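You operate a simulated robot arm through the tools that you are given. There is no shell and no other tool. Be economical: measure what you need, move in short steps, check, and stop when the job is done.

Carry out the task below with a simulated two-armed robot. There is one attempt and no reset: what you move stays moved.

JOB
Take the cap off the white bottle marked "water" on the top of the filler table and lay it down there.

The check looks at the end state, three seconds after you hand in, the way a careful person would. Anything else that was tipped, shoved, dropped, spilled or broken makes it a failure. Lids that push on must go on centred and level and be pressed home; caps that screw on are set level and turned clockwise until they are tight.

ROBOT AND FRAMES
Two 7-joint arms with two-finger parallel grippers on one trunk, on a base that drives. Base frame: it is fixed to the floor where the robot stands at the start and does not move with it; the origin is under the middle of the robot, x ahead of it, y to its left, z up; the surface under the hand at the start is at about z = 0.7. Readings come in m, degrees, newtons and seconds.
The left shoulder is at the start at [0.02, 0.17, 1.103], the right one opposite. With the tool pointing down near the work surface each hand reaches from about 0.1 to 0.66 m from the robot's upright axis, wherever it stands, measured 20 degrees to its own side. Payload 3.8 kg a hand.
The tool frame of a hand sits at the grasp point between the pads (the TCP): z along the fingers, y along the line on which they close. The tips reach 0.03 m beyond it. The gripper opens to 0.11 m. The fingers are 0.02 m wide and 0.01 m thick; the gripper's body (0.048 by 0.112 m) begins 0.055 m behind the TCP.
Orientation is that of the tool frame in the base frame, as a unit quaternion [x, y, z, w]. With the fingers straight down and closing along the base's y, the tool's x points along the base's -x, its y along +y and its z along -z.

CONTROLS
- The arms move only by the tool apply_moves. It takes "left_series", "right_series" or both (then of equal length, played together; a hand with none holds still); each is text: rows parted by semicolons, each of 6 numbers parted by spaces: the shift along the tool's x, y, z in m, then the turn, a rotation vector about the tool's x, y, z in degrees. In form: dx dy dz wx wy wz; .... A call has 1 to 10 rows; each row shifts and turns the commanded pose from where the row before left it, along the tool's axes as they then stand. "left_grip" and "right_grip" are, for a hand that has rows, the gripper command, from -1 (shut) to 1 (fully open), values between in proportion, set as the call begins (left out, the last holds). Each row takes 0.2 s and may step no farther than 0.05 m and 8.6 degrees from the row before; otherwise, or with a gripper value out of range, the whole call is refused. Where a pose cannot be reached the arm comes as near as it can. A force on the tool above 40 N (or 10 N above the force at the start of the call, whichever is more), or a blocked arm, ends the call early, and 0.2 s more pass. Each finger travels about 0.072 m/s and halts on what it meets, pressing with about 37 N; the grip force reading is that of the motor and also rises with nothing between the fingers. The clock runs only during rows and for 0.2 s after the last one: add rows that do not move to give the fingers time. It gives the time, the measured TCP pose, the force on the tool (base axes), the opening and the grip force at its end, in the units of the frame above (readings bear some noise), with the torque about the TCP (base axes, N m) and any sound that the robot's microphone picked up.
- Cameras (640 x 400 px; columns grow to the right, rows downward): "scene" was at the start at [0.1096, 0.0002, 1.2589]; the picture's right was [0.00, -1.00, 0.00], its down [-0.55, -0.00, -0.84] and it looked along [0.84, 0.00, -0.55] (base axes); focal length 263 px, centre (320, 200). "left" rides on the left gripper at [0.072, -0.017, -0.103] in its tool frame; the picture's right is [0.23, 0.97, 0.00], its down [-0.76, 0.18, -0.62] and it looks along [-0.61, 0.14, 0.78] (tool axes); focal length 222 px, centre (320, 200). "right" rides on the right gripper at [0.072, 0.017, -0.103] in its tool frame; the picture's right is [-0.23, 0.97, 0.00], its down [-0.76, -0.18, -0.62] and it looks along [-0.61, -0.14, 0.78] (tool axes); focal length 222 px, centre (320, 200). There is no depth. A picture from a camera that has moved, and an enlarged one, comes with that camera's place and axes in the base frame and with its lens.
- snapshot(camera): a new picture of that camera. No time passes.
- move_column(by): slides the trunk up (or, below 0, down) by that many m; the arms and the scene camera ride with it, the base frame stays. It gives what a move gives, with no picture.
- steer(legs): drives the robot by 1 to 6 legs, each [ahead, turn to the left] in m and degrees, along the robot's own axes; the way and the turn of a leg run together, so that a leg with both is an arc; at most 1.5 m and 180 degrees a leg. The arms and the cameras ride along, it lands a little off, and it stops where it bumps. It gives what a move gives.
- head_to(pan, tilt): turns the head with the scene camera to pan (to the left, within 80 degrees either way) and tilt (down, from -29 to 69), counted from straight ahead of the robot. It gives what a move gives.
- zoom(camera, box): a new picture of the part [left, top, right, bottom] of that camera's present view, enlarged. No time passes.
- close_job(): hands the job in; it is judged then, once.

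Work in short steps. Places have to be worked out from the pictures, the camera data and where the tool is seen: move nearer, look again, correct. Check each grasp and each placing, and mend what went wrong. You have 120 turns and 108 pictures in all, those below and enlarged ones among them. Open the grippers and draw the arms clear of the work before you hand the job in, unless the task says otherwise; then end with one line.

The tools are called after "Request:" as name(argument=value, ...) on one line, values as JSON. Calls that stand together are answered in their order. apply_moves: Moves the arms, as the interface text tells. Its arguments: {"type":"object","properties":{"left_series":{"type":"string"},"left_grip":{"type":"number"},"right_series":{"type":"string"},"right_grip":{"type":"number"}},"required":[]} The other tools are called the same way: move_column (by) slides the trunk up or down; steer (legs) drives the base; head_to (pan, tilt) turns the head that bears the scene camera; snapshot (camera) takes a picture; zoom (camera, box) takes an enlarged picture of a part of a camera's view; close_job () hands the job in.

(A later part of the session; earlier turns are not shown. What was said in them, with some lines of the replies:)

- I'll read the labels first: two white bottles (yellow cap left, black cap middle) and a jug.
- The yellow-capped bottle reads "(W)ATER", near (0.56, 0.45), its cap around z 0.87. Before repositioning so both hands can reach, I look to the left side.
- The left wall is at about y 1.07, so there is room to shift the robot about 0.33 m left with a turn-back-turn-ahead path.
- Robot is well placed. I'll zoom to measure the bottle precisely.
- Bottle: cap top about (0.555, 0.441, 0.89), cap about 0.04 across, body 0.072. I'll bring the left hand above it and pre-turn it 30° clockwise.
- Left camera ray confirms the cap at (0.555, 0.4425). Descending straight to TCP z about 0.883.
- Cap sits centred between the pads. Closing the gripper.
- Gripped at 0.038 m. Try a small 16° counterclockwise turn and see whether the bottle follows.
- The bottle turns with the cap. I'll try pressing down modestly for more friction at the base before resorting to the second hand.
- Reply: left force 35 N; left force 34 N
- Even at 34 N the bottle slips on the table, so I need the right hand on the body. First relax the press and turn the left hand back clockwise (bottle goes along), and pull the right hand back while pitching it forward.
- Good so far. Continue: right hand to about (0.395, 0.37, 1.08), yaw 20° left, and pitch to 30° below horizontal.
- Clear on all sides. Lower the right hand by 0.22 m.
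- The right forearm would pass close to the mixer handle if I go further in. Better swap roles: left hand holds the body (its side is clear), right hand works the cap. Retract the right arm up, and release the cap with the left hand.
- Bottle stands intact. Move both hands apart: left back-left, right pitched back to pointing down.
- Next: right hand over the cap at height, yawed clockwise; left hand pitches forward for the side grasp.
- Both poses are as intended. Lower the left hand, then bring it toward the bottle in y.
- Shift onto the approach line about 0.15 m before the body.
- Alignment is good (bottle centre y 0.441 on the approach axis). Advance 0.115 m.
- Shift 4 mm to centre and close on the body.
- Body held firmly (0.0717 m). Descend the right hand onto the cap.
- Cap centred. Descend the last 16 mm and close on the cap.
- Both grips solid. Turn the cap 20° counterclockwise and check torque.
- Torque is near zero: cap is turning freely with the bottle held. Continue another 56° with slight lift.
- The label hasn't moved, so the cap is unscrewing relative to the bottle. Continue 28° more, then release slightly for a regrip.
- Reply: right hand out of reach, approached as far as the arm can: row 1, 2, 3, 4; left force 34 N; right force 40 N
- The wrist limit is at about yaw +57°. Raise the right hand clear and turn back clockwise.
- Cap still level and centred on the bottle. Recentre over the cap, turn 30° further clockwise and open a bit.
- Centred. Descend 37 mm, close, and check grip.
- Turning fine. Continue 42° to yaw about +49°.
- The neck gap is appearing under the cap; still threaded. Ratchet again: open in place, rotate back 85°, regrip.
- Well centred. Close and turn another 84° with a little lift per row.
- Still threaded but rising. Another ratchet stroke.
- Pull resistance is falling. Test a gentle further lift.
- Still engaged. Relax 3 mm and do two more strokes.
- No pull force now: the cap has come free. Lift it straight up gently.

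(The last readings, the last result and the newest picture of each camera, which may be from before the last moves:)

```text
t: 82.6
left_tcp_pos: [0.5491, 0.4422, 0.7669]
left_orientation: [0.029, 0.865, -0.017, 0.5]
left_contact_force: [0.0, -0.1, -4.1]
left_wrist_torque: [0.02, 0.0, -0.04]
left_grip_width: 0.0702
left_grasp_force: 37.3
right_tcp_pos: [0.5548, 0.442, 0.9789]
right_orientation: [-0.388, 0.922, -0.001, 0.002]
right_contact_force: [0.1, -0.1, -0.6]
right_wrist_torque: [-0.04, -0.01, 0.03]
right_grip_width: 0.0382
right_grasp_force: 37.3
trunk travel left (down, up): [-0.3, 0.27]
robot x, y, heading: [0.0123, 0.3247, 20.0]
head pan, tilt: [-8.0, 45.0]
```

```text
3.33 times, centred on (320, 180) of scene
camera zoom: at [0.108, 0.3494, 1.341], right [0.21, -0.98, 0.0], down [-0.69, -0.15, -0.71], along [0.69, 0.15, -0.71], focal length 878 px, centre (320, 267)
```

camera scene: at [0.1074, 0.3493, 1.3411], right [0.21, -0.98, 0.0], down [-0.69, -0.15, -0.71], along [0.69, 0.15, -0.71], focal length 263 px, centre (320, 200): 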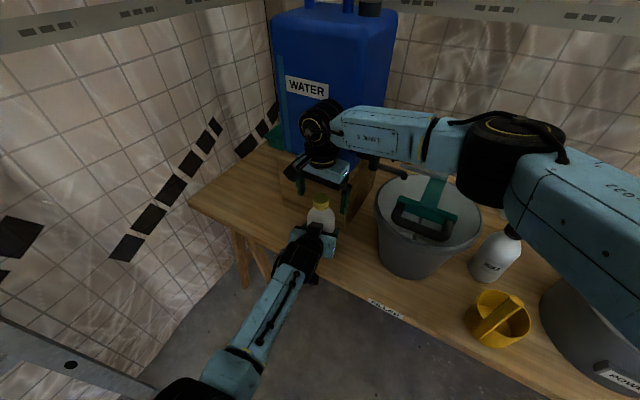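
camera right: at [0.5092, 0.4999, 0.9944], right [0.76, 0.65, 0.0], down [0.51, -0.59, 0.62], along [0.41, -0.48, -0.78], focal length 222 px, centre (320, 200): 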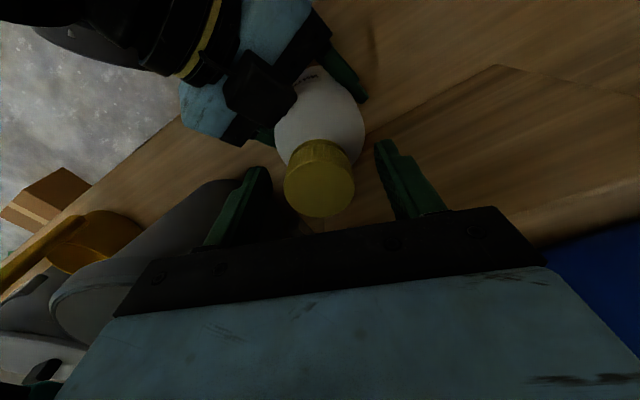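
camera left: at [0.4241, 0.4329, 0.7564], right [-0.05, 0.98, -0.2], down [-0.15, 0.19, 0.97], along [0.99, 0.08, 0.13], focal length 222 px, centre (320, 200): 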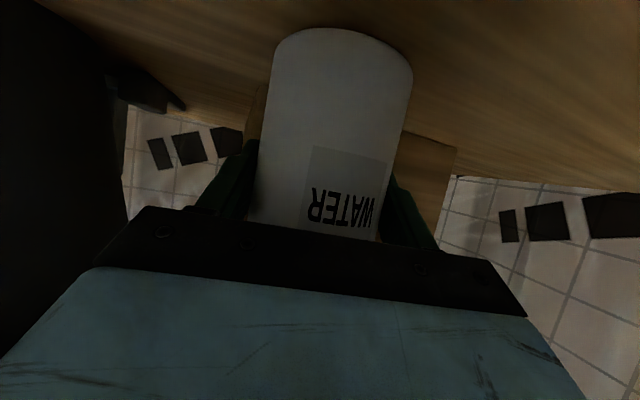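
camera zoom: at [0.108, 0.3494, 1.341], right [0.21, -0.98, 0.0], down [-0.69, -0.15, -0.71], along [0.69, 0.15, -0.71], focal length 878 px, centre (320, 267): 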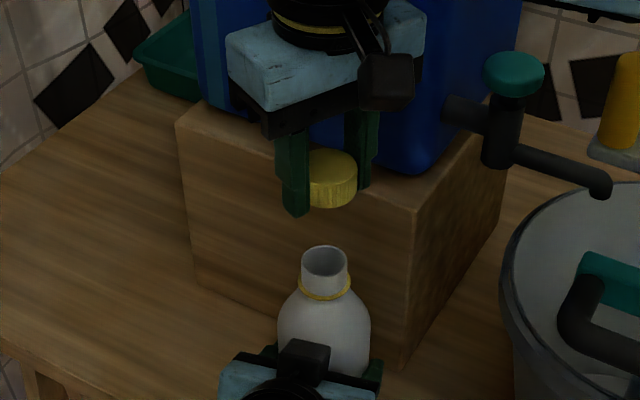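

The cap is off. Raise it higher, then settle the bottle on the table and release the left hand.

Request:
apply_moves(right_series="0 0 -0.04 0 0 0;0 0 -0.04 0 0 0;0 0 -0.03 0 0 0;0 0 0 0 0 0", left_series="0.0009 0 0.0005 0 0 0;0 0 0 0 0 0;0 0 0 0 0 0;0 0 0 0 0 0")

Request:
snapshot(camera="left")

```text
t: 83.6
left_tcp_pos: [0.5521, 0.4424, 0.7664]
left_orientation: [0.028, 0.865, -0.016, 0.5]
left_contact_force: [-1.1, 0.0, -0.2]
left_wrist_torque: [0.04, 0.23, 0.01]
left_grip_width: 0.0704
left_grasp_force: 37.0
right_tcp_pos: [0.5565, 0.4427, 1.0906]
right_orientation: [-0.389, 0.921, 0.0, 0.0]
right_contact_force: [-0.9, 0.3, 0.4]
right_wrist_torque: [-0.01, 0.03, -0.01]
right_grip_width: 0.0383
right_grasp_force: 37.4
trunk travel left (down, up): [-0.3, 0.27]
robot x, y, heading: [0.0081, 0.3263, 20.2]
head pan, tilt: [-8.0, 45.0]
```

```text
52 pictures are left
camera left: at [0.4245, 0.434, 0.7557], right [-0.05, 0.98, -0.2], down [-0.15, 0.19, 0.97], along [0.99, 0.08, 0.14], focal length 222 px, centre (320, 200)
```

left: 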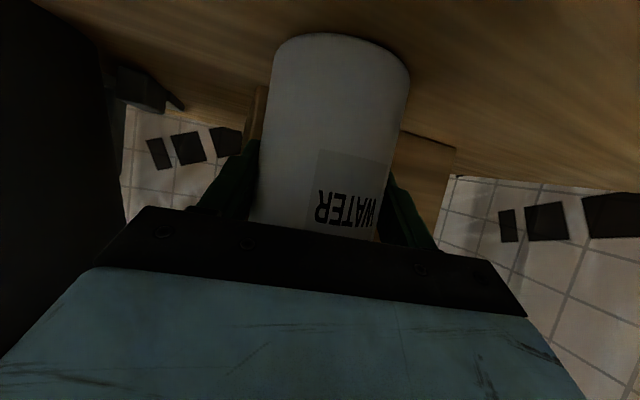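

Vertical load is now about zero, so the bottle rests on the table. Open the left gripper.

Request:
apply_moves(left_series="0 0 0 0 0 0;0 0 0 0 0 0;0 0 0 0 0 0;0 0 0 0 0 0", left_grip=1)

Request:
snapshot(camera="left")

```text
t: 84.6
left_tcp_pos: [0.5509, 0.442, 0.7666]
left_orientation: [0.029, 0.865, -0.017, 0.5]
left_contact_force: [0.5, -0.6, -0.3]
left_wrist_torque: [0.0, -0.02, 0.03]
left_grip_width: 0.11
left_grasp_force: 0.1
right_tcp_pos: [0.5557, 0.4426, 1.0915]
right_orientation: [-0.389, 0.921, 0.0, 0.001]
right_contact_force: [1.0, 0.7, 0.5]
right_wrist_torque: [-0.01, -0.02, -0.01]
right_grip_width: 0.0383
right_grasp_force: 37.1
trunk travel left (down, up): [-0.3, 0.27]
robot x, y, heading: [0.0092, 0.3266, 20.0]
head pan, tilt: [-8.0, 45.0]
```

```text
51 pictures are left
camera left: at [0.4245, 0.434, 0.7555], right [-0.05, 0.98, -0.2], down [-0.15, 0.19, 0.97], along [0.99, 0.08, 0.13], focal length 222 px, centre (320, 200)
```

left: 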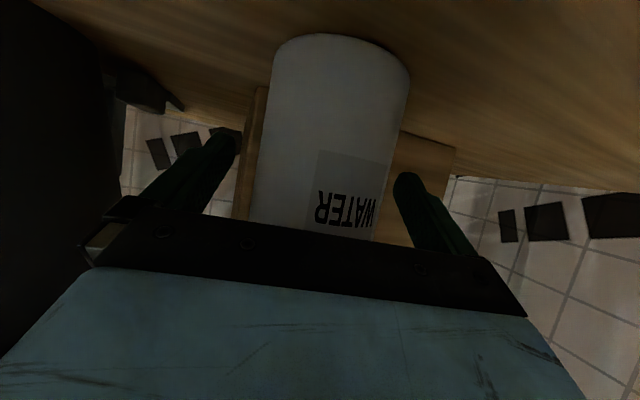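

Bottle unmoved. Back the left hand out along its axis, then left and up.

Request:
apply_moves(left_series="0 0 -0.04 0 0 0;0 0 -0.04 0 0 0;0 0 -0.04 0 0 0;0 0 -0.04 0 0 0;0 0.045 0 0 0 0;0 0.045 0 0 0 0;0 0.045 0 0 0 0;-0.039 0.03 -0.0225 0 0 0;-0.039 0 -0.0225 0 0 0;-0.039 0 -0.0225 0 0 0")

Request:
snapshot(camera="scene")

```text
refused: row 8 steps farther than a row can; nothing moved
```

```text
50 pictures are left
camera scene: at [0.1075, 0.3493, 1.3411], right [0.21, -0.98, 0.0], down [-0.69, -0.15, -0.71], along [0.69, 0.15, -0.71], focal length 263 px, centre (320, 200)
```

scene: 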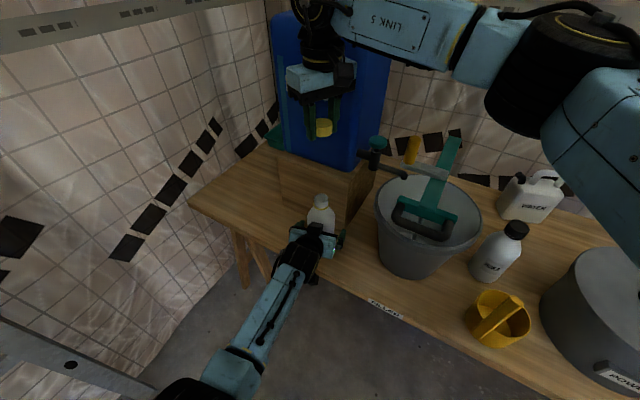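

One row was too long; repeat with that fixed.

Request:
apply_moves(left_series="0 0 -0.04 0 0 0;0 0 -0.04 0 0 0;0 0 -0.04 0 0 0;0 0 -0.04 0 0 0;0 0.045 0 0 0 0;0 0.045 0 0 0 0;0 0.045 0 0 0 0;-0.039 0 -0.0225 0 0 0;-0.039 0 -0.0225 0 0 0;-0.039 0 -0.0225 0 0 0")

Request:
snapshot(camera="scene")

```text
t: 86.8
left_tcp_pos: [0.423, 0.5875, 0.9847]
left_orientation: [0.029, 0.866, -0.016, 0.499]
left_contact_force: [0.2, 0.8, -0.2]
left_wrist_torque: [0.01, 0.01, -0.03]
left_grip_width: 0.1099
left_grasp_force: 0.1
right_tcp_pos: [0.5566, 0.4413, 1.0906]
right_orientation: [-0.388, 0.921, 0.0, 0.001]
right_contact_force: [0.0, 1.1, -0.6]
right_wrist_torque: [-0.02, 0.02, 0.04]
right_grip_width: 0.0384
right_grasp_force: 37.4
trunk travel left (down, up): [-0.3, 0.27]
robot x, y, heading: [0.0067, 0.3246, 20.2]
head pan, tilt: [-8.0, 45.0]
```

```text
49 pictures are left
camera scene: at [0.1077, 0.349, 1.3411], right [0.21, -0.98, 0.0], down [-0.69, -0.15, -0.71], along [0.69, 0.15, -0.71], focal length 263 px, centre (320, 200)
```

scene: 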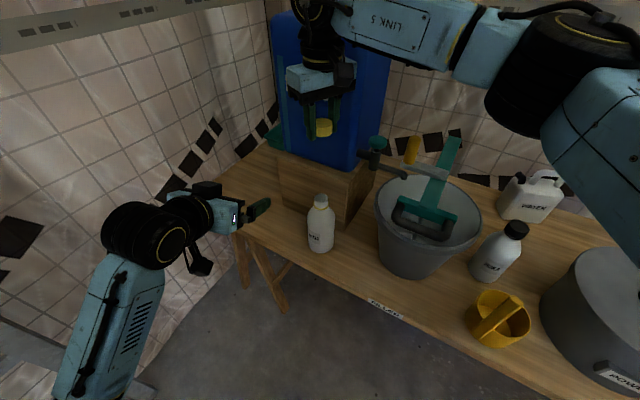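

Bottle stands open and upright. Turn the robot 20° further left so the right hand reaches the free table area left of the bottle.

Request:
steer(legs=[[0, 20]])

Request:
head_to(pan=-18, tilt=45)

Request:
snapshot(camera="scene")

Request:
snapshot(camera="right")

```text
t: 88.3
left_tcp_pos: [0.3089, 0.7124, 0.984]
left_orientation: [-0.12, 0.858, 0.069, 0.495]
left_contact_force: [0.2, 0.3, -0.4]
left_wrist_torque: [0.02, -0.01, 0.0]
left_grip_width: 0.11
left_grasp_force: 0.1
right_tcp_pos: [0.4839, 0.619, 1.0912]
right_orientation: [-0.54, 0.842, -0.001, 0.0]
right_contact_force: [-1.0, 0.4, 0.5]
right_wrist_torque: [-0.02, -0.01, -0.02]
right_grip_width: 0.0382
right_grasp_force: 36.4
trunk travel left (down, up): [-0.3, 0.27]
robot x, y, heading: [0.0097, 0.3281, 39.8]
head pan, tilt: [-8.0, 45.0]
```

```text
t: 89.0
left_tcp_pos: [0.3104, 0.7122, 0.9847]
left_orientation: [-0.119, 0.858, 0.069, 0.495]
left_contact_force: [0.0, 0.1, -0.4]
left_wrist_torque: [0.0, 0.01, 0.02]
left_grip_width: 0.1102
left_grasp_force: 0.1
right_tcp_pos: [0.4848, 0.619, 1.0907]
right_orientation: [-0.54, 0.842, -0.001, 0.001]
right_contact_force: [-0.5, 0.1, -0.6]
right_wrist_torque: [0.03, -0.02, 0.0]
right_grip_width: 0.0383
right_grasp_force: 36.9
trunk travel left (down, up): [-0.3, 0.27]
robot x, y, heading: [0.0107, 0.3263, 39.9]
head pan, tilt: [-18.0, 45.0]
```

```text
48 pictures are left
camera scene: at [0.0999, 0.3686, 1.3411], right [0.37, -0.93, 0.0], down [-0.66, -0.26, -0.71], along [0.66, 0.26, -0.71], focal length 263 px, centre (320, 200)
```

scene: 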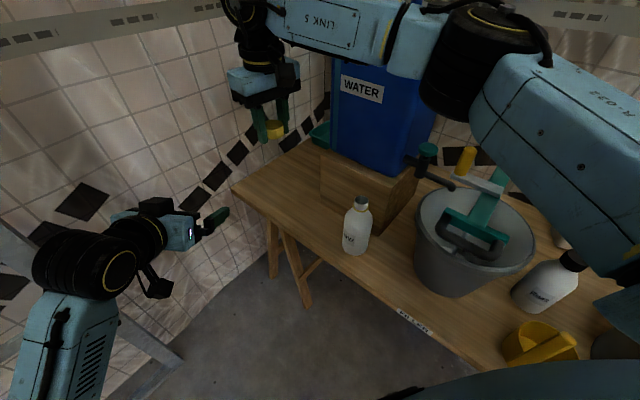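

```text
47 pictures are left
camera right: at [0.441, 0.5611, 1.1954], right [-0.79, 0.61, 0.0], down [0.48, 0.62, 0.62], along [0.38, 0.49, -0.78], focal length 222 px, centre (320, 200)
```

right: 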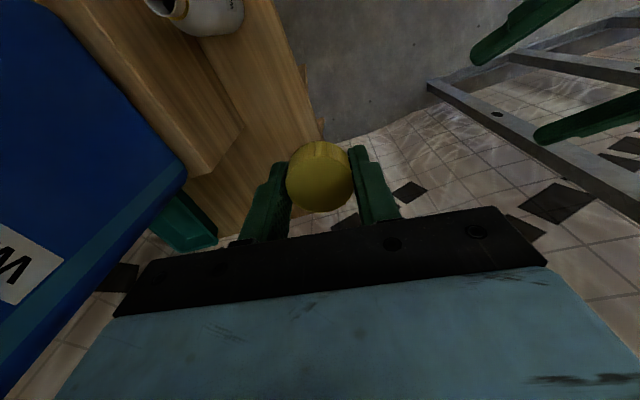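

Plan to set the cap at about (0.595, 0.57), clear of bottle, box and edge. Rotate the hand back clockwise, then translate.

Request:
apply_moves(right_series="0 0 0 0 0 8.5;0 0 0 0 0 8.5;0 0 0 0 0 8.5;0 0 0 0 0 8.5;0 0 0 0 0 8.5;0 0 0 0 0 8.5;0 0 0 0 0 8.5;-0.035 -0.02 0 0 0 0;-0.035 -0.02 0 0 0 0;-0.034 -0.02 0 0 0 0")

Request:
snapshot(camera="scene")

Request:
snapshot(camera="right")

```text
t: 91.2
left_tcp_pos: [0.3102, 0.7126, 0.984]
left_orientation: [-0.118, 0.858, 0.068, 0.495]
left_contact_force: [1.8, -0.3, 0.9]
left_wrist_torque: [-0.01, 0.01, 0.01]
left_grip_width: 0.1099
left_grasp_force: 0.0
right_tcp_pos: [0.5947, 0.5703, 1.0921]
right_orientation: [-0.051, 0.999, 0.0, 0.001]
right_contact_force: [-0.4, -0.1, -0.5]
right_wrist_torque: [0.01, 0.01, -0.01]
right_grip_width: 0.0383
right_grasp_force: 36.5
trunk travel left (down, up): [-0.3, 0.27]
robot x, y, heading: [0.0096, 0.328, 39.8]
head pan, tilt: [-18.0, 45.0]
```

```text
46 pictures are left
camera scene: at [0.1004, 0.3683, 1.341], right [0.37, -0.93, 0.0], down [-0.66, -0.26, -0.71], along [0.66, 0.26, -0.71], focal length 263 px, centre (320, 200)
```

scene: 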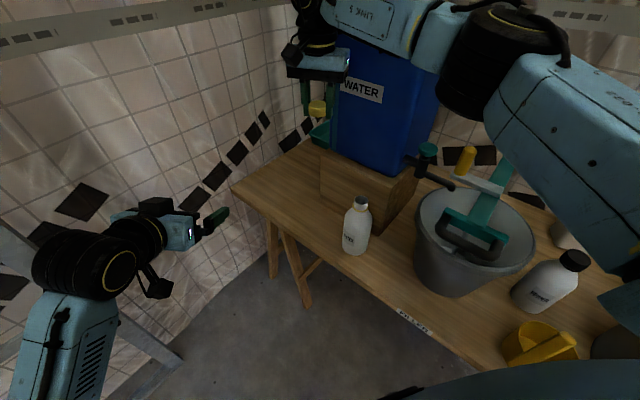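

```text
45 pictures are left
camera right: at [0.5223, 0.5803, 1.1963], right [0.13, 0.99, 0.0], down [0.78, -0.1, 0.62], along [0.62, -0.08, -0.78], focal length 222 px, centre (320, 200)
```

right: 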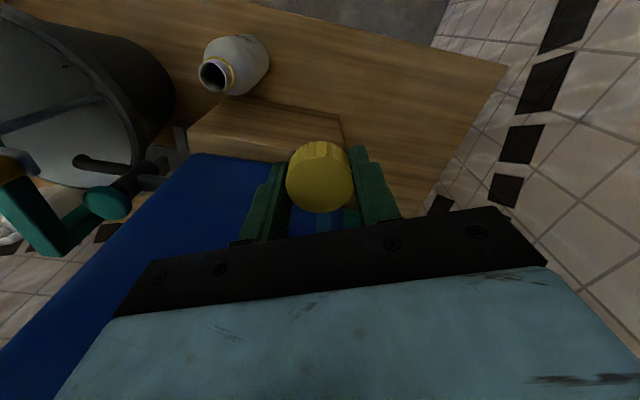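

Above the free spot. Descend to just above the table.

Request:
apply_moves(right_series="0 0 0.045 0 0 0;0 0 0.045 0 0 0;0 0 0.045 0 0 0;0 0 0.045 0 0 0;0 0 0.045 0 0 0;0 0 0.045 0 0 0;0 0 0.04 0 0 0;0 0 0.025 0 0 0;0 0 0 0 0 0")

Request:
snapshot(camera="right")

Request:
zoom(camera="scene", box=[240, 110, 400, 270])

```text
t: 93.2
left_tcp_pos: [0.31, 0.7112, 0.9835]
left_orientation: [-0.12, 0.857, 0.069, 0.496]
left_contact_force: [-0.2, -1.0, 0.4]
left_wrist_torque: [-0.01, 0.01, -0.01]
left_grip_width: 0.1098
left_grasp_force: 0.1
right_tcp_pos: [0.5869, 0.5583, 0.777]
right_orientation: [-0.052, 0.999, 0.0, 0.001]
right_contact_force: [-0.5, -0.4, -0.1]
right_wrist_torque: [0.0, -0.01, -0.03]
right_grip_width: 0.0381
right_grasp_force: 37.3
right hand out of reach, approached as far as the arm can: row 7, 8
trunk travel left (down, up): [-0.3, 0.27]
robot x, y, heading: [0.0085, 0.3244, 39.7]
head pan, tilt: [-18.0, 45.0]
```

```text
44 pictures are left
camera right: at [0.5147, 0.5688, 0.8819], right [0.13, 0.99, 0.0], down [0.77, -0.1, 0.62], along [0.62, -0.08, -0.78], focal length 222 px, centre (320, 200)
```

right: 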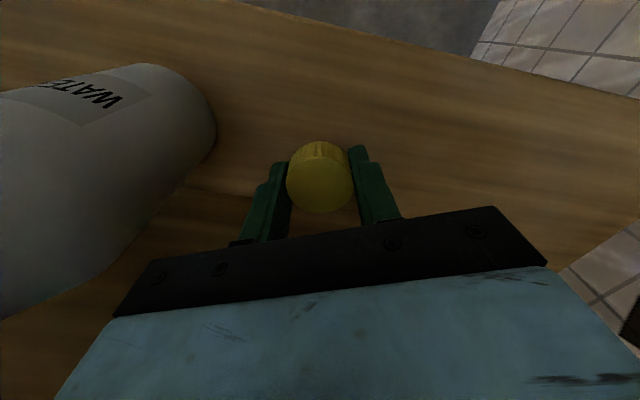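

```text
2.50 times, centred on (320, 190) of scene
camera zoom: at [0.0999, 0.3686, 1.3411], right [0.37, -0.93, 0.0], down [-0.66, -0.26, -0.71], along [0.66, 0.26, -0.71], focal length 658 px, centre (320, 225)
```

zoom: 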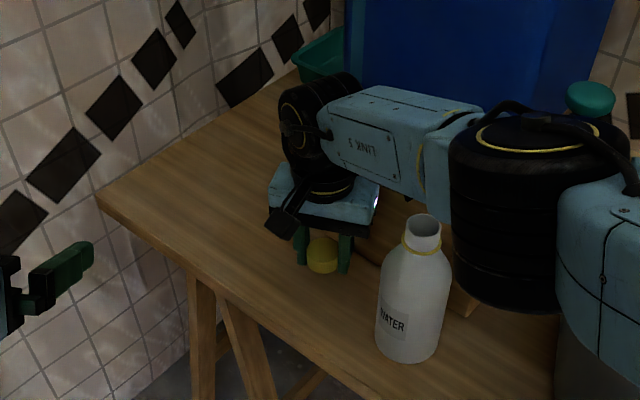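

The arm is at its reach limit and its elbow is near the mixer handle. Raise and retract the right hand, then drive 0.1 m ahead (still no nearer the table edge than at the start).

Request:
apply_moves(right_series="0 0 -0.045 0 0 0;0 0 -0.045 0 0 0;0 0 -0.045 0 0 0;0 0 -0.045 0 0 0;0 0 -0.045 0 0 0;0 0 -0.045 0 0 0;0 0 -0.045 0 0 0;0.033 -0.01 0 0 0 0;0.033 -0.01 0 0 0 0;0.033 -0.01 0 0 0 0")

Request:
steer(legs=[[0.1, 0]])

Request:
snapshot(camera="scene")

```text
t: 95.4
left_tcp_pos: [0.31, 0.7125, 0.9825]
left_orientation: [-0.12, 0.857, 0.069, 0.496]
left_contact_force: [-0.6, 0.4, 0.0]
left_wrist_torque: [0.0, 0.0, 0.0]
left_grip_width: 0.1102
left_grasp_force: 0.2
right_tcp_pos: [0.4883, 0.5167, 1.0913]
right_orientation: [-0.051, 0.999, 0.0, 0.001]
right_contact_force: [0.0, 0.2, -0.9]
right_wrist_torque: [0.0, -0.02, 0.0]
right_grip_width: 0.038
right_grasp_force: 37.3
trunk travel left (down, up): [-0.3, 0.27]
robot x, y, heading: [0.0088, 0.323, 39.7]
head pan, tilt: [-18.0, 45.0]
```

```text
t: 96.5
left_tcp_pos: [0.3863, 0.777, 0.9825]
left_orientation: [-0.119, 0.857, 0.069, 0.496]
left_contact_force: [-0.5, -0.6, 0.6]
left_wrist_torque: [-0.02, -0.02, 0.0]
left_grip_width: 0.1098
left_grasp_force: 0.0
right_tcp_pos: [0.5645, 0.5823, 1.0911]
right_orientation: [-0.051, 0.999, -0.001, 0.002]
right_contact_force: [-0.2, 0.5, 0.7]
right_wrist_torque: [0.01, 0.03, -0.01]
right_grip_width: 0.038
right_grasp_force: 37.2
trunk travel left (down, up): [-0.3, 0.27]
robot x, y, heading: [0.0868, 0.3861, 39.8]
head pan, tilt: [-18.0, 45.0]
```

```text
42 pictures are left
camera scene: at [0.1768, 0.4328, 1.341], right [0.37, -0.93, 0.0], down [-0.66, -0.26, -0.71], along [0.66, 0.26, -0.71], focal length 263 px, centre (320, 200)
```

scene: 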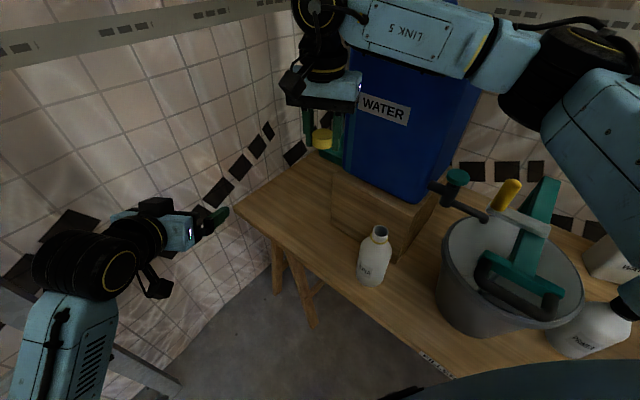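

Move 2 cm forward and descend partway, watching the elbow relative to the mixer.

Request:
apply_moves(right_series="-0.02 0.002 0 0 0 0;0 0 0.045 0 0 0;0 0 0.045 0 0 0;0 0 0.045 0 0 0;0 0 0.045 0 0 0;0 0 0.02 0 0 0;0 0 0 0 0 0")

Request:
snapshot(camera="scene")

Request:
snapshot(camera="left")

```text
t: 98.2
left_tcp_pos: [0.385, 0.7736, 0.9833]
left_orientation: [-0.12, 0.858, 0.069, 0.495]
left_contact_force: [0.0, 0.2, -0.6]
left_wrist_torque: [-0.01, -0.02, -0.02]
left_grip_width: 0.11
left_grasp_force: 0.0
right_tcp_pos: [0.5842, 0.5859, 0.8915]
right_orientation: [-0.052, 0.999, 0.0, 0.002]
right_contact_force: [-0.1, 0.2, -0.7]
right_wrist_torque: [0.02, 0.02, -0.01]
right_grip_width: 0.0383
right_grasp_force: 37.2
trunk travel left (down, up): [-0.3, 0.27]
robot x, y, heading: [0.0851, 0.3865, 40.0]
head pan, tilt: [-18.0, 45.0]
```

```text
41 pictures are left
camera scene: at [0.1759, 0.432, 1.3411], right [0.37, -0.93, 0.0], down [-0.66, -0.26, -0.71], along [0.66, 0.26, -0.71], focal length 263 px, centre (320, 200)
```

scene: 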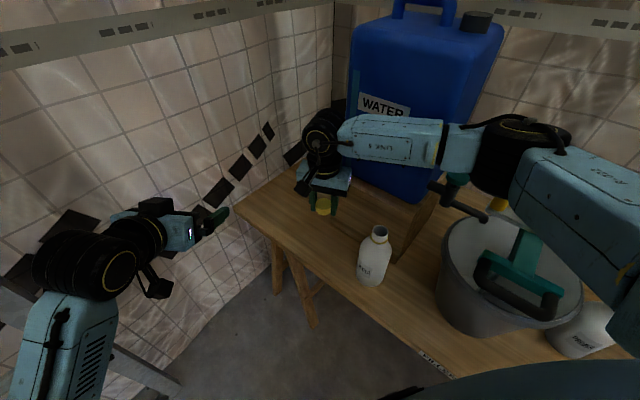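

```text
40 pictures are left
camera left: at [0.2696, 0.724, 0.9726], right [-0.38, 0.91, -0.2], down [-0.2, 0.13, 0.97], along [0.9, 0.4, 0.13], focal length 222 px, centre (320, 200)
```

left: 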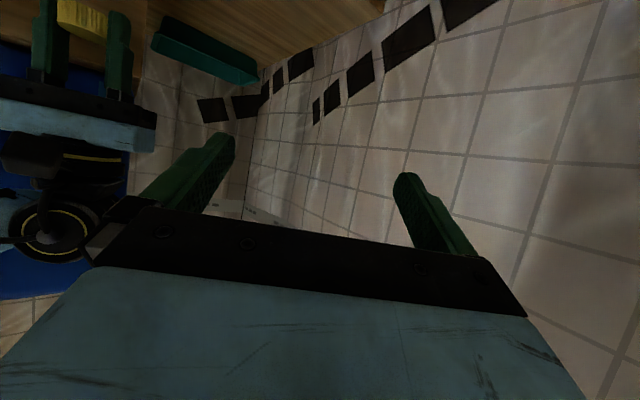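

Near this pose the bent elbow would come close to the mixer's crank handle; a straighter arm is safer. Raise slightly, drive back 0.06 m, then descend a bit nearer.

Request:
apply_moves(right_series="0 0 -0.04 0 0 0;0 0 -0.04 0 0 0;0 0 0 0 0 0")

Request:
steer(legs=[[-0.06, 0]])

Request:
snapshot(camera="scene")

```text
t: 99.0
left_tcp_pos: [0.384, 0.775, 0.9842]
left_orientation: [-0.12, 0.858, 0.07, 0.495]
left_contact_force: [0.4, 0.4, -0.2]
left_wrist_torque: [0.0, 0.01, 0.0]
left_grip_width: 0.1099
left_grasp_force: 0.1
right_tcp_pos: [0.5843, 0.584, 0.9735]
right_orientation: [-0.052, 0.999, 0.001, 0.001]
right_contact_force: [-0.3, 0.4, -0.9]
right_wrist_torque: [-0.01, -0.01, 0.0]
right_grip_width: 0.0383
right_grasp_force: 37.5
trunk travel left (down, up): [-0.3, 0.27]
robot x, y, heading: [0.0868, 0.3898, 40.1]
head pan, tilt: [-18.0, 45.0]
```

```text
t: 99.9
left_tcp_pos: [0.3382, 0.7364, 0.9838]
left_orientation: [-0.119, 0.858, 0.069, 0.496]
left_contact_force: [0.7, 0.9, 0.5]
left_wrist_torque: [-0.03, 0.03, 0.02]
left_grip_width: 0.1101
left_grasp_force: 0.1
right_tcp_pos: [0.5374, 0.5457, 0.9716]
right_orientation: [-0.051, 0.999, 0.0, 0.001]
right_contact_force: [-0.2, -0.4, -0.5]
right_wrist_torque: [0.01, -0.01, 0.0]
right_grip_width: 0.0383
right_grasp_force: 37.5
trunk travel left (down, up): [-0.3, 0.27]
robot x, y, heading: [0.0414, 0.3507, 40.0]
head pan, tilt: [-18.0, 45.0]
```

```text
39 pictures are left
camera scene: at [0.1289, 0.3929, 1.3412], right [0.37, -0.93, 0.0], down [-0.66, -0.26, -0.71], along [0.66, 0.26, -0.71], focal length 263 px, centre (320, 200)
```

scene: 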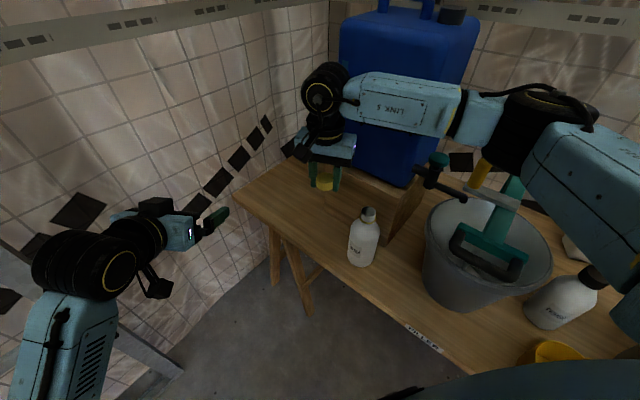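

Shift to (0.58, 0.585) and descend to about z 0.84, then check the elbow.

Request:
apply_moves(right_series="-0.0235 0.017 0 0 0 0;-0.0235 0.017 0 0 0 0;0 0 0.045 0 0 0;0 0 0.045 0 0 0;0 0 0.04 0 0 0;0 0 0 0 0 0")

Request:
snapshot(camera="scene")

```text
t: 101.3
left_tcp_pos: [0.3396, 0.7371, 0.9844]
left_orientation: [-0.12, 0.858, 0.069, 0.495]
left_contact_force: [-0.5, 0.5, 0.0]
left_wrist_torque: [0.02, 0.03, -0.01]
left_grip_width: 0.1098
left_grasp_force: 0.1
right_tcp_pos: [0.5825, 0.5841, 0.8409]
right_orientation: [-0.052, 0.999, 0.0, 0.001]
right_contact_force: [0.1, -0.6, -0.4]
right_wrist_torque: [-0.02, 0.02, -0.03]
right_grip_width: 0.0382
right_grasp_force: 36.7
trunk travel left (down, up): [-0.3, 0.27]
robot x, y, heading: [0.0359, 0.3486, 39.6]
head pan, tilt: [-18.0, 45.0]
```

```text
38 pictures are left
camera scene: at [0.1297, 0.3936, 1.3411], right [0.37, -0.93, 0.0], down [-0.66, -0.26, -0.71], along [0.66, 0.26, -0.71], focal length 263 px, centre (320, 200)
```

scene: 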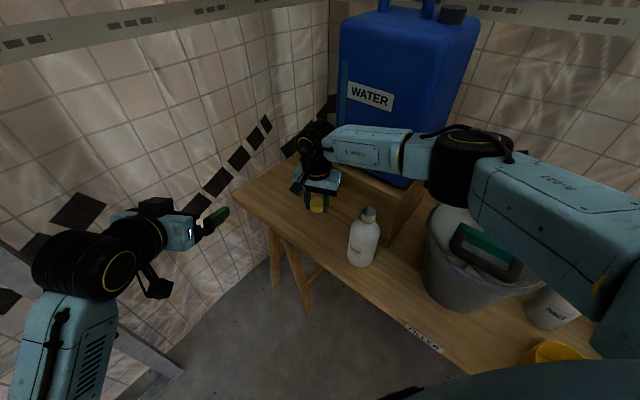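

The elbow is near the mixer's crank; zoom to check nothing is touched before continuing.

Request:
zoom(camera="scene", box=[400, 120, 560, 300])

Request:
snapshot(camera="right")

```text
2.22 times, centred on (480, 210) of scene
camera zoom: at [0.1297, 0.3936, 1.3411], right [0.37, -0.93, 0.0], down [-0.66, -0.26, -0.71], along [0.66, 0.26, -0.71], focal length 585 px, centre (-36, 178)
```

zoom: 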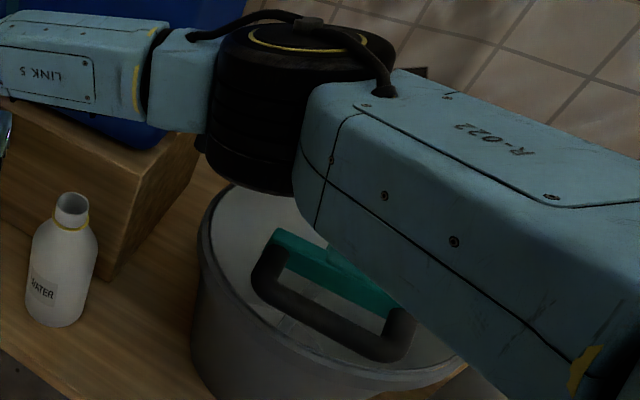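

```text
36 pictures are left
camera right: at [0.5097, 0.5935, 0.9458], right [0.12, 0.99, 0.0], down [0.77, -0.1, 0.62], along [0.62, -0.08, -0.78], focal length 222 px, centre (320, 200)
```

right: 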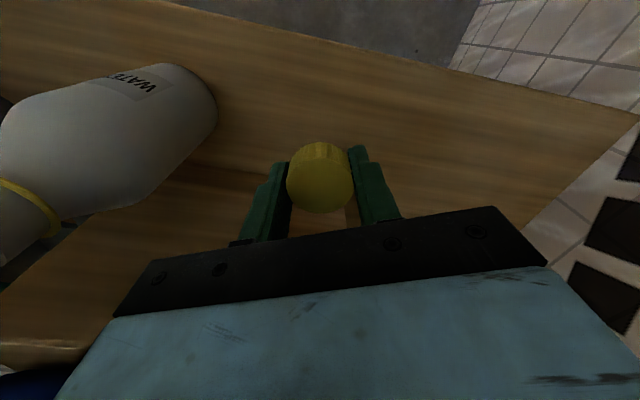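

Mixer handle hasn't moved. Continue down slowly; the elbow swings away as the arm straightens.

Request:
apply_moves(right_series="0 0 0.025 0 0 0;0 0 0.025 0 0 0;0 0 0.02 0 0 0;0 0 0.01 0 0 0;0 0 0.01 0 0 0;0 0 0 0 0 0")

Request:
zoom(camera="scene", box=[270, 120, 550, 300])

Request:
zoom(camera="scene", box=[270, 160, 370, 260])

```text
t: 102.7
left_tcp_pos: [0.3397, 0.7373, 0.9831]
left_orientation: [-0.12, 0.858, 0.069, 0.495]
left_contact_force: [-0.2, -0.2, 0.6]
left_wrist_torque: [0.03, 0.02, 0.01]
left_grip_width: 0.1099
left_grasp_force: 0.0
right_tcp_pos: [0.5824, 0.5848, 0.7516]
right_orientation: [-0.053, 0.999, 0.0, 0.001]
right_contact_force: [-0.1, 0.4, -0.9]
right_wrist_torque: [-0.01, 0.0, -0.04]
right_grip_width: 0.0384
right_grasp_force: 36.9
trunk travel left (down, up): [-0.3, 0.27]
robot x, y, heading: [0.0387, 0.3516, 39.6]
head pan, tilt: [-18.0, 45.0]
```

```text
2.22 times, centred on (410, 210) of scene
camera zoom: at [0.1298, 0.3936, 1.3411], right [0.37, -0.93, 0.0], down [-0.66, -0.26, -0.71], along [0.66, 0.26, -0.71], focal length 585 px, centre (120, 178)
```

zoom: 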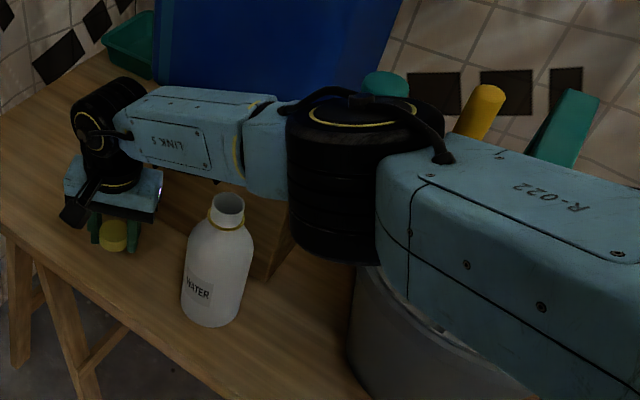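

```text
4.00 times, centred on (320, 210) of scene
camera zoom: at [0.1298, 0.3936, 1.3411], right [0.37, -0.93, 0.0], down [-0.66, -0.26, -0.71], along [0.66, 0.26, -0.71], focal length 1053 px, centre (320, 160)
```

zoom: 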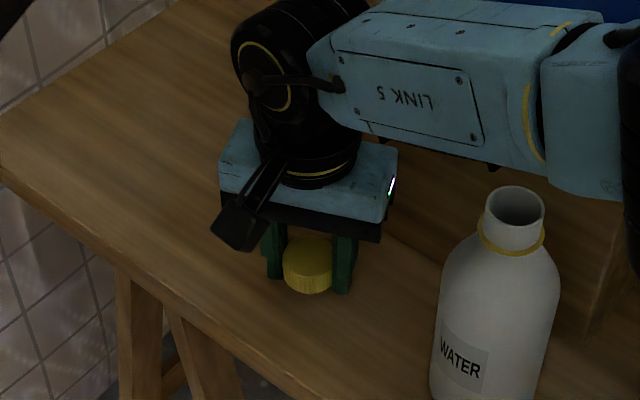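

Clear and about 2 cm above the table. Lower in fine steps until touch.

Request:
apply_moves(right_series="0 0 0.006 0 0 0;0 0 0.005 0 0 0;0 0 0.004 0 0 0;0 0 0.002 0 0 0;0 0 0 0 0 0")

Request:
zoom(camera="scene", box=[270, 160, 370, 260])

```text
t: 103.9
left_tcp_pos: [0.3388, 0.737, 0.9854]
left_orientation: [-0.121, 0.857, 0.07, 0.495]
left_contact_force: [0.1, 1.2, 0.2]
left_wrist_torque: [0.02, 0.02, -0.01]
left_grip_width: 0.11
left_grasp_force: 0.0
right_tcp_pos: [0.5823, 0.5832, 0.7346]
right_orientation: [-0.052, 0.999, 0.0, 0.001]
right_contact_force: [-0.6, 0.0, -0.7]
right_wrist_torque: [-0.04, -0.02, 0.01]
right_grip_width: 0.0381
right_grasp_force: 36.9
trunk travel left (down, up): [-0.3, 0.27]
robot x, y, heading: [0.0375, 0.3466, 40.0]
head pan, tilt: [-18.0, 45.0]
```

```text
4.00 times, centred on (320, 210) of scene
camera zoom: at [0.1298, 0.3937, 1.3411], right [0.37, -0.93, 0.0], down [-0.66, -0.26, -0.71], along [0.66, 0.26, -0.71], focal length 1053 px, centre (320, 160)
```

zoom: 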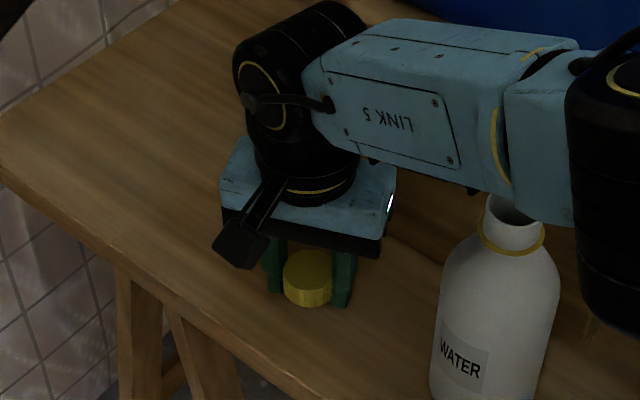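

Still no contact. A few more mm.

Request:
apply_moves(right_series="0 0 0.002 0 0 0;0 0 0.002 0 0 0;0 0 0.001 0 0 0;0 0 0 0 0 0")

Request:
snapshot(camera="right")

```text
t: 104.9
left_tcp_pos: [0.3397, 0.7371, 0.9835]
left_orientation: [-0.12, 0.858, 0.07, 0.495]
left_contact_force: [-0.6, 0.3, 0.9]
left_wrist_torque: [-0.03, 0.01, -0.02]
left_grip_width: 0.1101
left_grasp_force: 0.0
right_tcp_pos: [0.5823, 0.5838, 0.7311]
right_orientation: [-0.052, 0.999, 0.0, 0.001]
right_contact_force: [0.1, 0.0, -1.2]
right_wrist_torque: [0.0, 0.01, -0.05]
right_grip_width: 0.0384
right_grasp_force: 36.6
trunk travel left (down, up): [-0.3, 0.27]
robot x, y, heading: [0.0364, 0.3518, 39.9]
head pan, tilt: [-18.0, 45.0]
```

```text
32 pictures are left
camera right: at [0.5094, 0.5936, 0.8349], right [0.12, 0.99, 0.0], down [0.78, -0.1, 0.62], along [0.62, -0.08, -0.78], focal length 222 px, centre (320, 200)
```

right: 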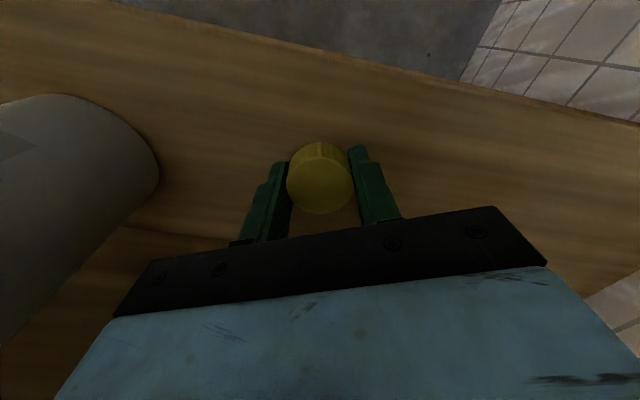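

Request:
apply_moves(right_series="0 0 0.002 0 0 0;0 0 0.002 0 0 0;0 0 0.001 0 0 0;0 0 0 0 0 0")

```text
t: 105.9
left_tcp_pos: [0.3381, 0.7355, 0.9843]
left_orientation: [-0.12, 0.857, 0.07, 0.495]
left_contact_force: [-1.2, 0.0, -0.1]
left_wrist_torque: [0.0, -0.01, -0.02]
left_grip_width: 0.1098
left_grasp_force: 0.0
right_tcp_pos: [0.5815, 0.5841, 0.7303]
right_orientation: [-0.051, 0.999, 0.001, 0.004]
right_contact_force: [-7.6, -4.9, 17.5]
right_wrist_torque: [-0.59, 0.33, -0.08]
right_grip_width: 0.038
right_grasp_force: 36.8
trunk travel left (down, up): [-0.3, 0.27]
robot x, y, heading: [0.0379, 0.3528, 39.6]
head pan, tilt: [-18.0, 45.0]
stopped in row 4 (right hand): the force on the tool passed its limit at 41 N (the readings are from after the stop); the commanded pose is now the measured one
```

Table touched at z about 0.73. Back off 1 mm and open slightly.

Request:
apply_moves(right_series="0 0 -0.0015 0 0 0;0 0 0 0 0 0")

Request:
apply_moves(right_series="0 0 0 0 0 0;0 0 0 0 0 0;0 0 0 0 0 0;0 0 0 0 0 0", right_grip=0.2)

Request:
snapshot(camera="right")

Request:
zoom(camera="scene", box=[270, 160, 370, 260])

```text
t: 106.5
left_tcp_pos: [0.3393, 0.7365, 0.9841]
left_orientation: [-0.12, 0.857, 0.069, 0.496]
left_contact_force: [-0.8, -0.1, -0.4]
left_wrist_torque: [0.01, 0.01, -0.02]
left_grip_width: 0.1099
left_grasp_force: 0.0
right_tcp_pos: [0.5819, 0.5848, 0.7296]
right_orientation: [-0.051, 0.999, 0.0, 0.002]
right_contact_force: [-5.5, -4.6, 13.9]
right_wrist_torque: [-0.32, 0.25, -0.09]
right_grip_width: 0.0381
right_grasp_force: 36.9
trunk travel left (down, up): [-0.3, 0.27]
robot x, y, heading: [0.0413, 0.3498, 39.9]
head pan, tilt: [-18.0, 45.0]
```

```text
t: 107.5
left_tcp_pos: [0.3383, 0.7381, 0.9843]
left_orientation: [-0.12, 0.858, 0.068, 0.495]
left_contact_force: [-0.4, -0.6, 0.5]
left_wrist_torque: [-0.01, 0.01, -0.01]
left_grip_width: 0.1105
left_grasp_force: 0.1
right_tcp_pos: [0.5832, 0.5849, 0.7279]
right_orientation: [-0.052, 0.999, 0.0, 0.004]
right_contact_force: [1.4, 8.3, 12.7]
right_wrist_torque: [-0.18, 0.01, 0.03]
right_grip_width: 0.0621
right_grasp_force: 0.0
trunk travel left (down, up): [-0.3, 0.27]
robot x, y, heading: [0.0401, 0.3473, 40.0]
head pan, tilt: [-18.0, 45.0]
```

```text
31 pictures are left
camera right: at [0.5106, 0.5954, 0.8346], right [0.12, 0.99, 0.0], down [0.77, -0.1, 0.63], along [0.62, -0.08, -0.78], focal length 222 px, centre (320, 200)
```

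right: 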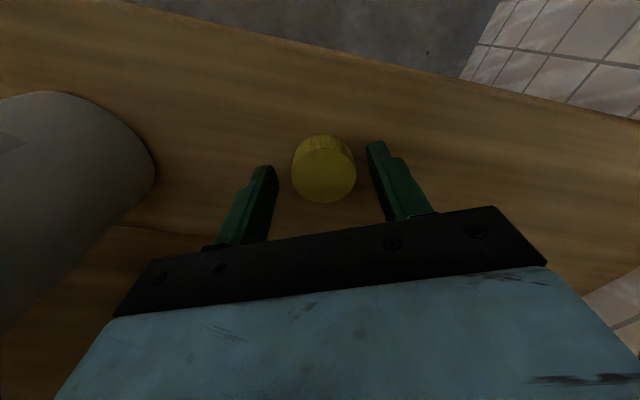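

```text
4.00 times, centred on (320, 210) of scene
camera zoom: at [0.1289, 0.394, 1.3412], right [0.37, -0.93, 0.0], down [-0.66, -0.26, -0.71], along [0.66, 0.26, -0.71], focal length 1053 px, centre (320, 160)
```

zoom: 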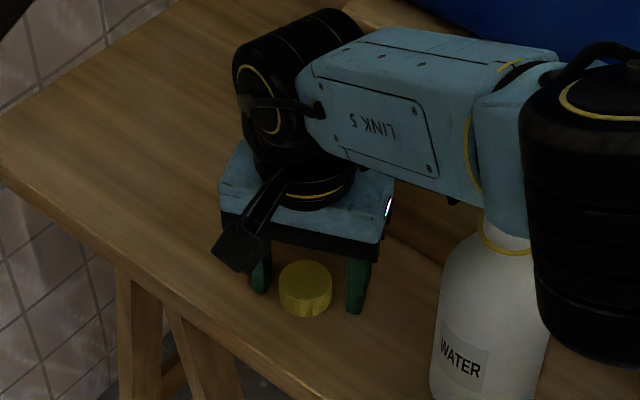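

Cap lies flat on the table. Raise the hand straight up, retracing the path.

Request:
apply_moves(right_series="0 0 -0.005 0 0 0;0 0 -0.015 0 0 0;0 0 -0.02 0 0 0;0 0 -0.03 0 0 0;0 0 -0.04 0 0 0;0 0 0 0 0 0")

Request:
snapshot(camera="scene")

```text
t: 108.9
left_tcp_pos: [0.3397, 0.7368, 0.9832]
left_orientation: [-0.12, 0.858, 0.069, 0.495]
left_contact_force: [0.5, 0.5, 0.3]
left_wrist_torque: [0.01, 0.0, -0.02]
left_grip_width: 0.1102
left_grasp_force: 0.0
right_tcp_pos: [0.5826, 0.586, 0.8392]
right_orientation: [-0.051, 0.999, -0.001, 0.003]
right_contact_force: [-0.5, -0.2, -0.3]
right_wrist_torque: [-0.05, 0.04, 0.02]
right_grip_width: 0.066
right_grasp_force: 0.1
trunk travel left (down, up): [-0.3, 0.27]
robot x, y, heading: [0.0405, 0.3499, 40.0]
head pan, tilt: [-18.0, 45.0]
```

```text
29 pictures are left
camera scene: at [0.1298, 0.3936, 1.341], right [0.37, -0.93, 0.0], down [-0.66, -0.26, -0.71], along [0.66, 0.26, -0.71], focal length 263 px, centre (320, 200)
```

scene: 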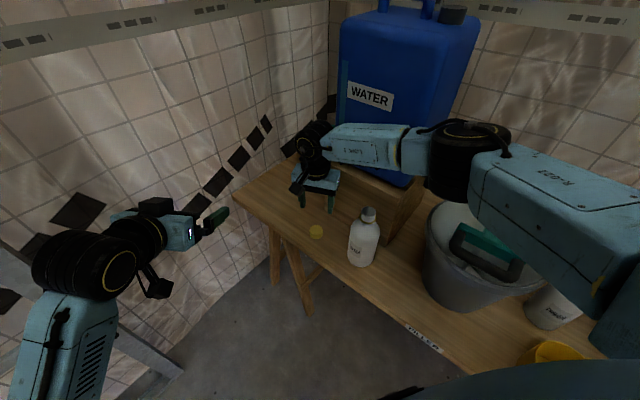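

Continue up and retract the right hand toward the robot.

Request:
apply_moves(right_series="0 0 -0.045 0 0 0;0 0 -0.045 0 0 0;0 0 -0.045 0 0 0;0 0 -0.045 0 0 0;0 0 -0.045 0 0 0;0 0 -0.03 0 0 0;0.04 0 0 0 0 0;0.04 0 0 0 0 0;0.04 0 0 0 0 0;0 0 0 0 0 0", right_grip=1)

Request:
snapshot(camera="scene")

Request:
zoom(camera="scene", box=[280, 180, 400, 280])

```text
t: 111.1
left_tcp_pos: [0.3389, 0.7371, 0.9838]
left_orientation: [-0.121, 0.857, 0.069, 0.495]
left_contact_force: [-0.4, 0.4, 0.1]
left_wrist_torque: [-0.01, -0.01, 0.02]
left_grip_width: 0.1098
left_grasp_force: 0.2
right_tcp_pos: [0.461, 0.5718, 1.0898]
right_orientation: [-0.052, 0.999, 0.0, 0.002]
right_contact_force: [0.0, -0.9, -0.8]
right_wrist_torque: [0.0, 0.0, 0.01]
right_grip_width: 0.11
right_grasp_force: 0.0
trunk travel left (down, up): [-0.3, 0.27]
robot x, y, heading: [0.0419, 0.3508, 40.1]
head pan, tilt: [-18.0, 45.0]
```

```text
28 pictures are left
camera scene: at [0.1301, 0.3935, 1.341], right [0.37, -0.93, 0.0], down [-0.66, -0.26, -0.71], along [0.66, 0.26, -0.71], focal length 263 px, centre (320, 200)
```

scene: 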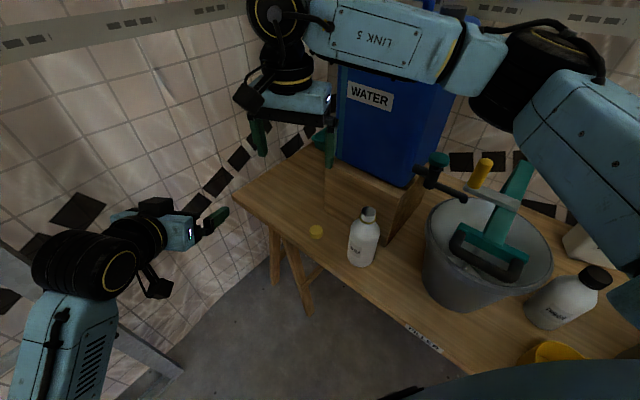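

```text
4.00 times, centred on (340, 230) of scene
camera zoom: at [0.1301, 0.3935, 1.341], right [0.37, -0.93, 0.0], down [-0.66, -0.26, -0.71], along [0.66, 0.26, -0.71], focal length 1053 px, centre (240, 80)
```

zoom: 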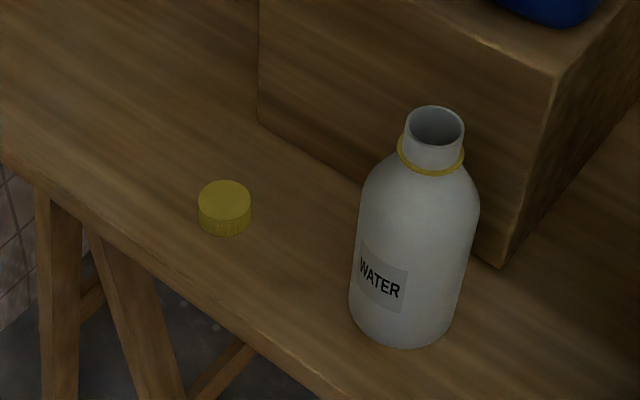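

The bottle stands upright and open, with the cap flat on the table. The other objects look unmoved, and both arms are clear with their grippers open, so I'm handing in.

Request:
close_job()

```text
The job is handed in.
```

I unscrewed the cap from the white "water" bottle and laid it flat on the filler table. The bottle is still standing upright, and I saw nothing else disturbed.
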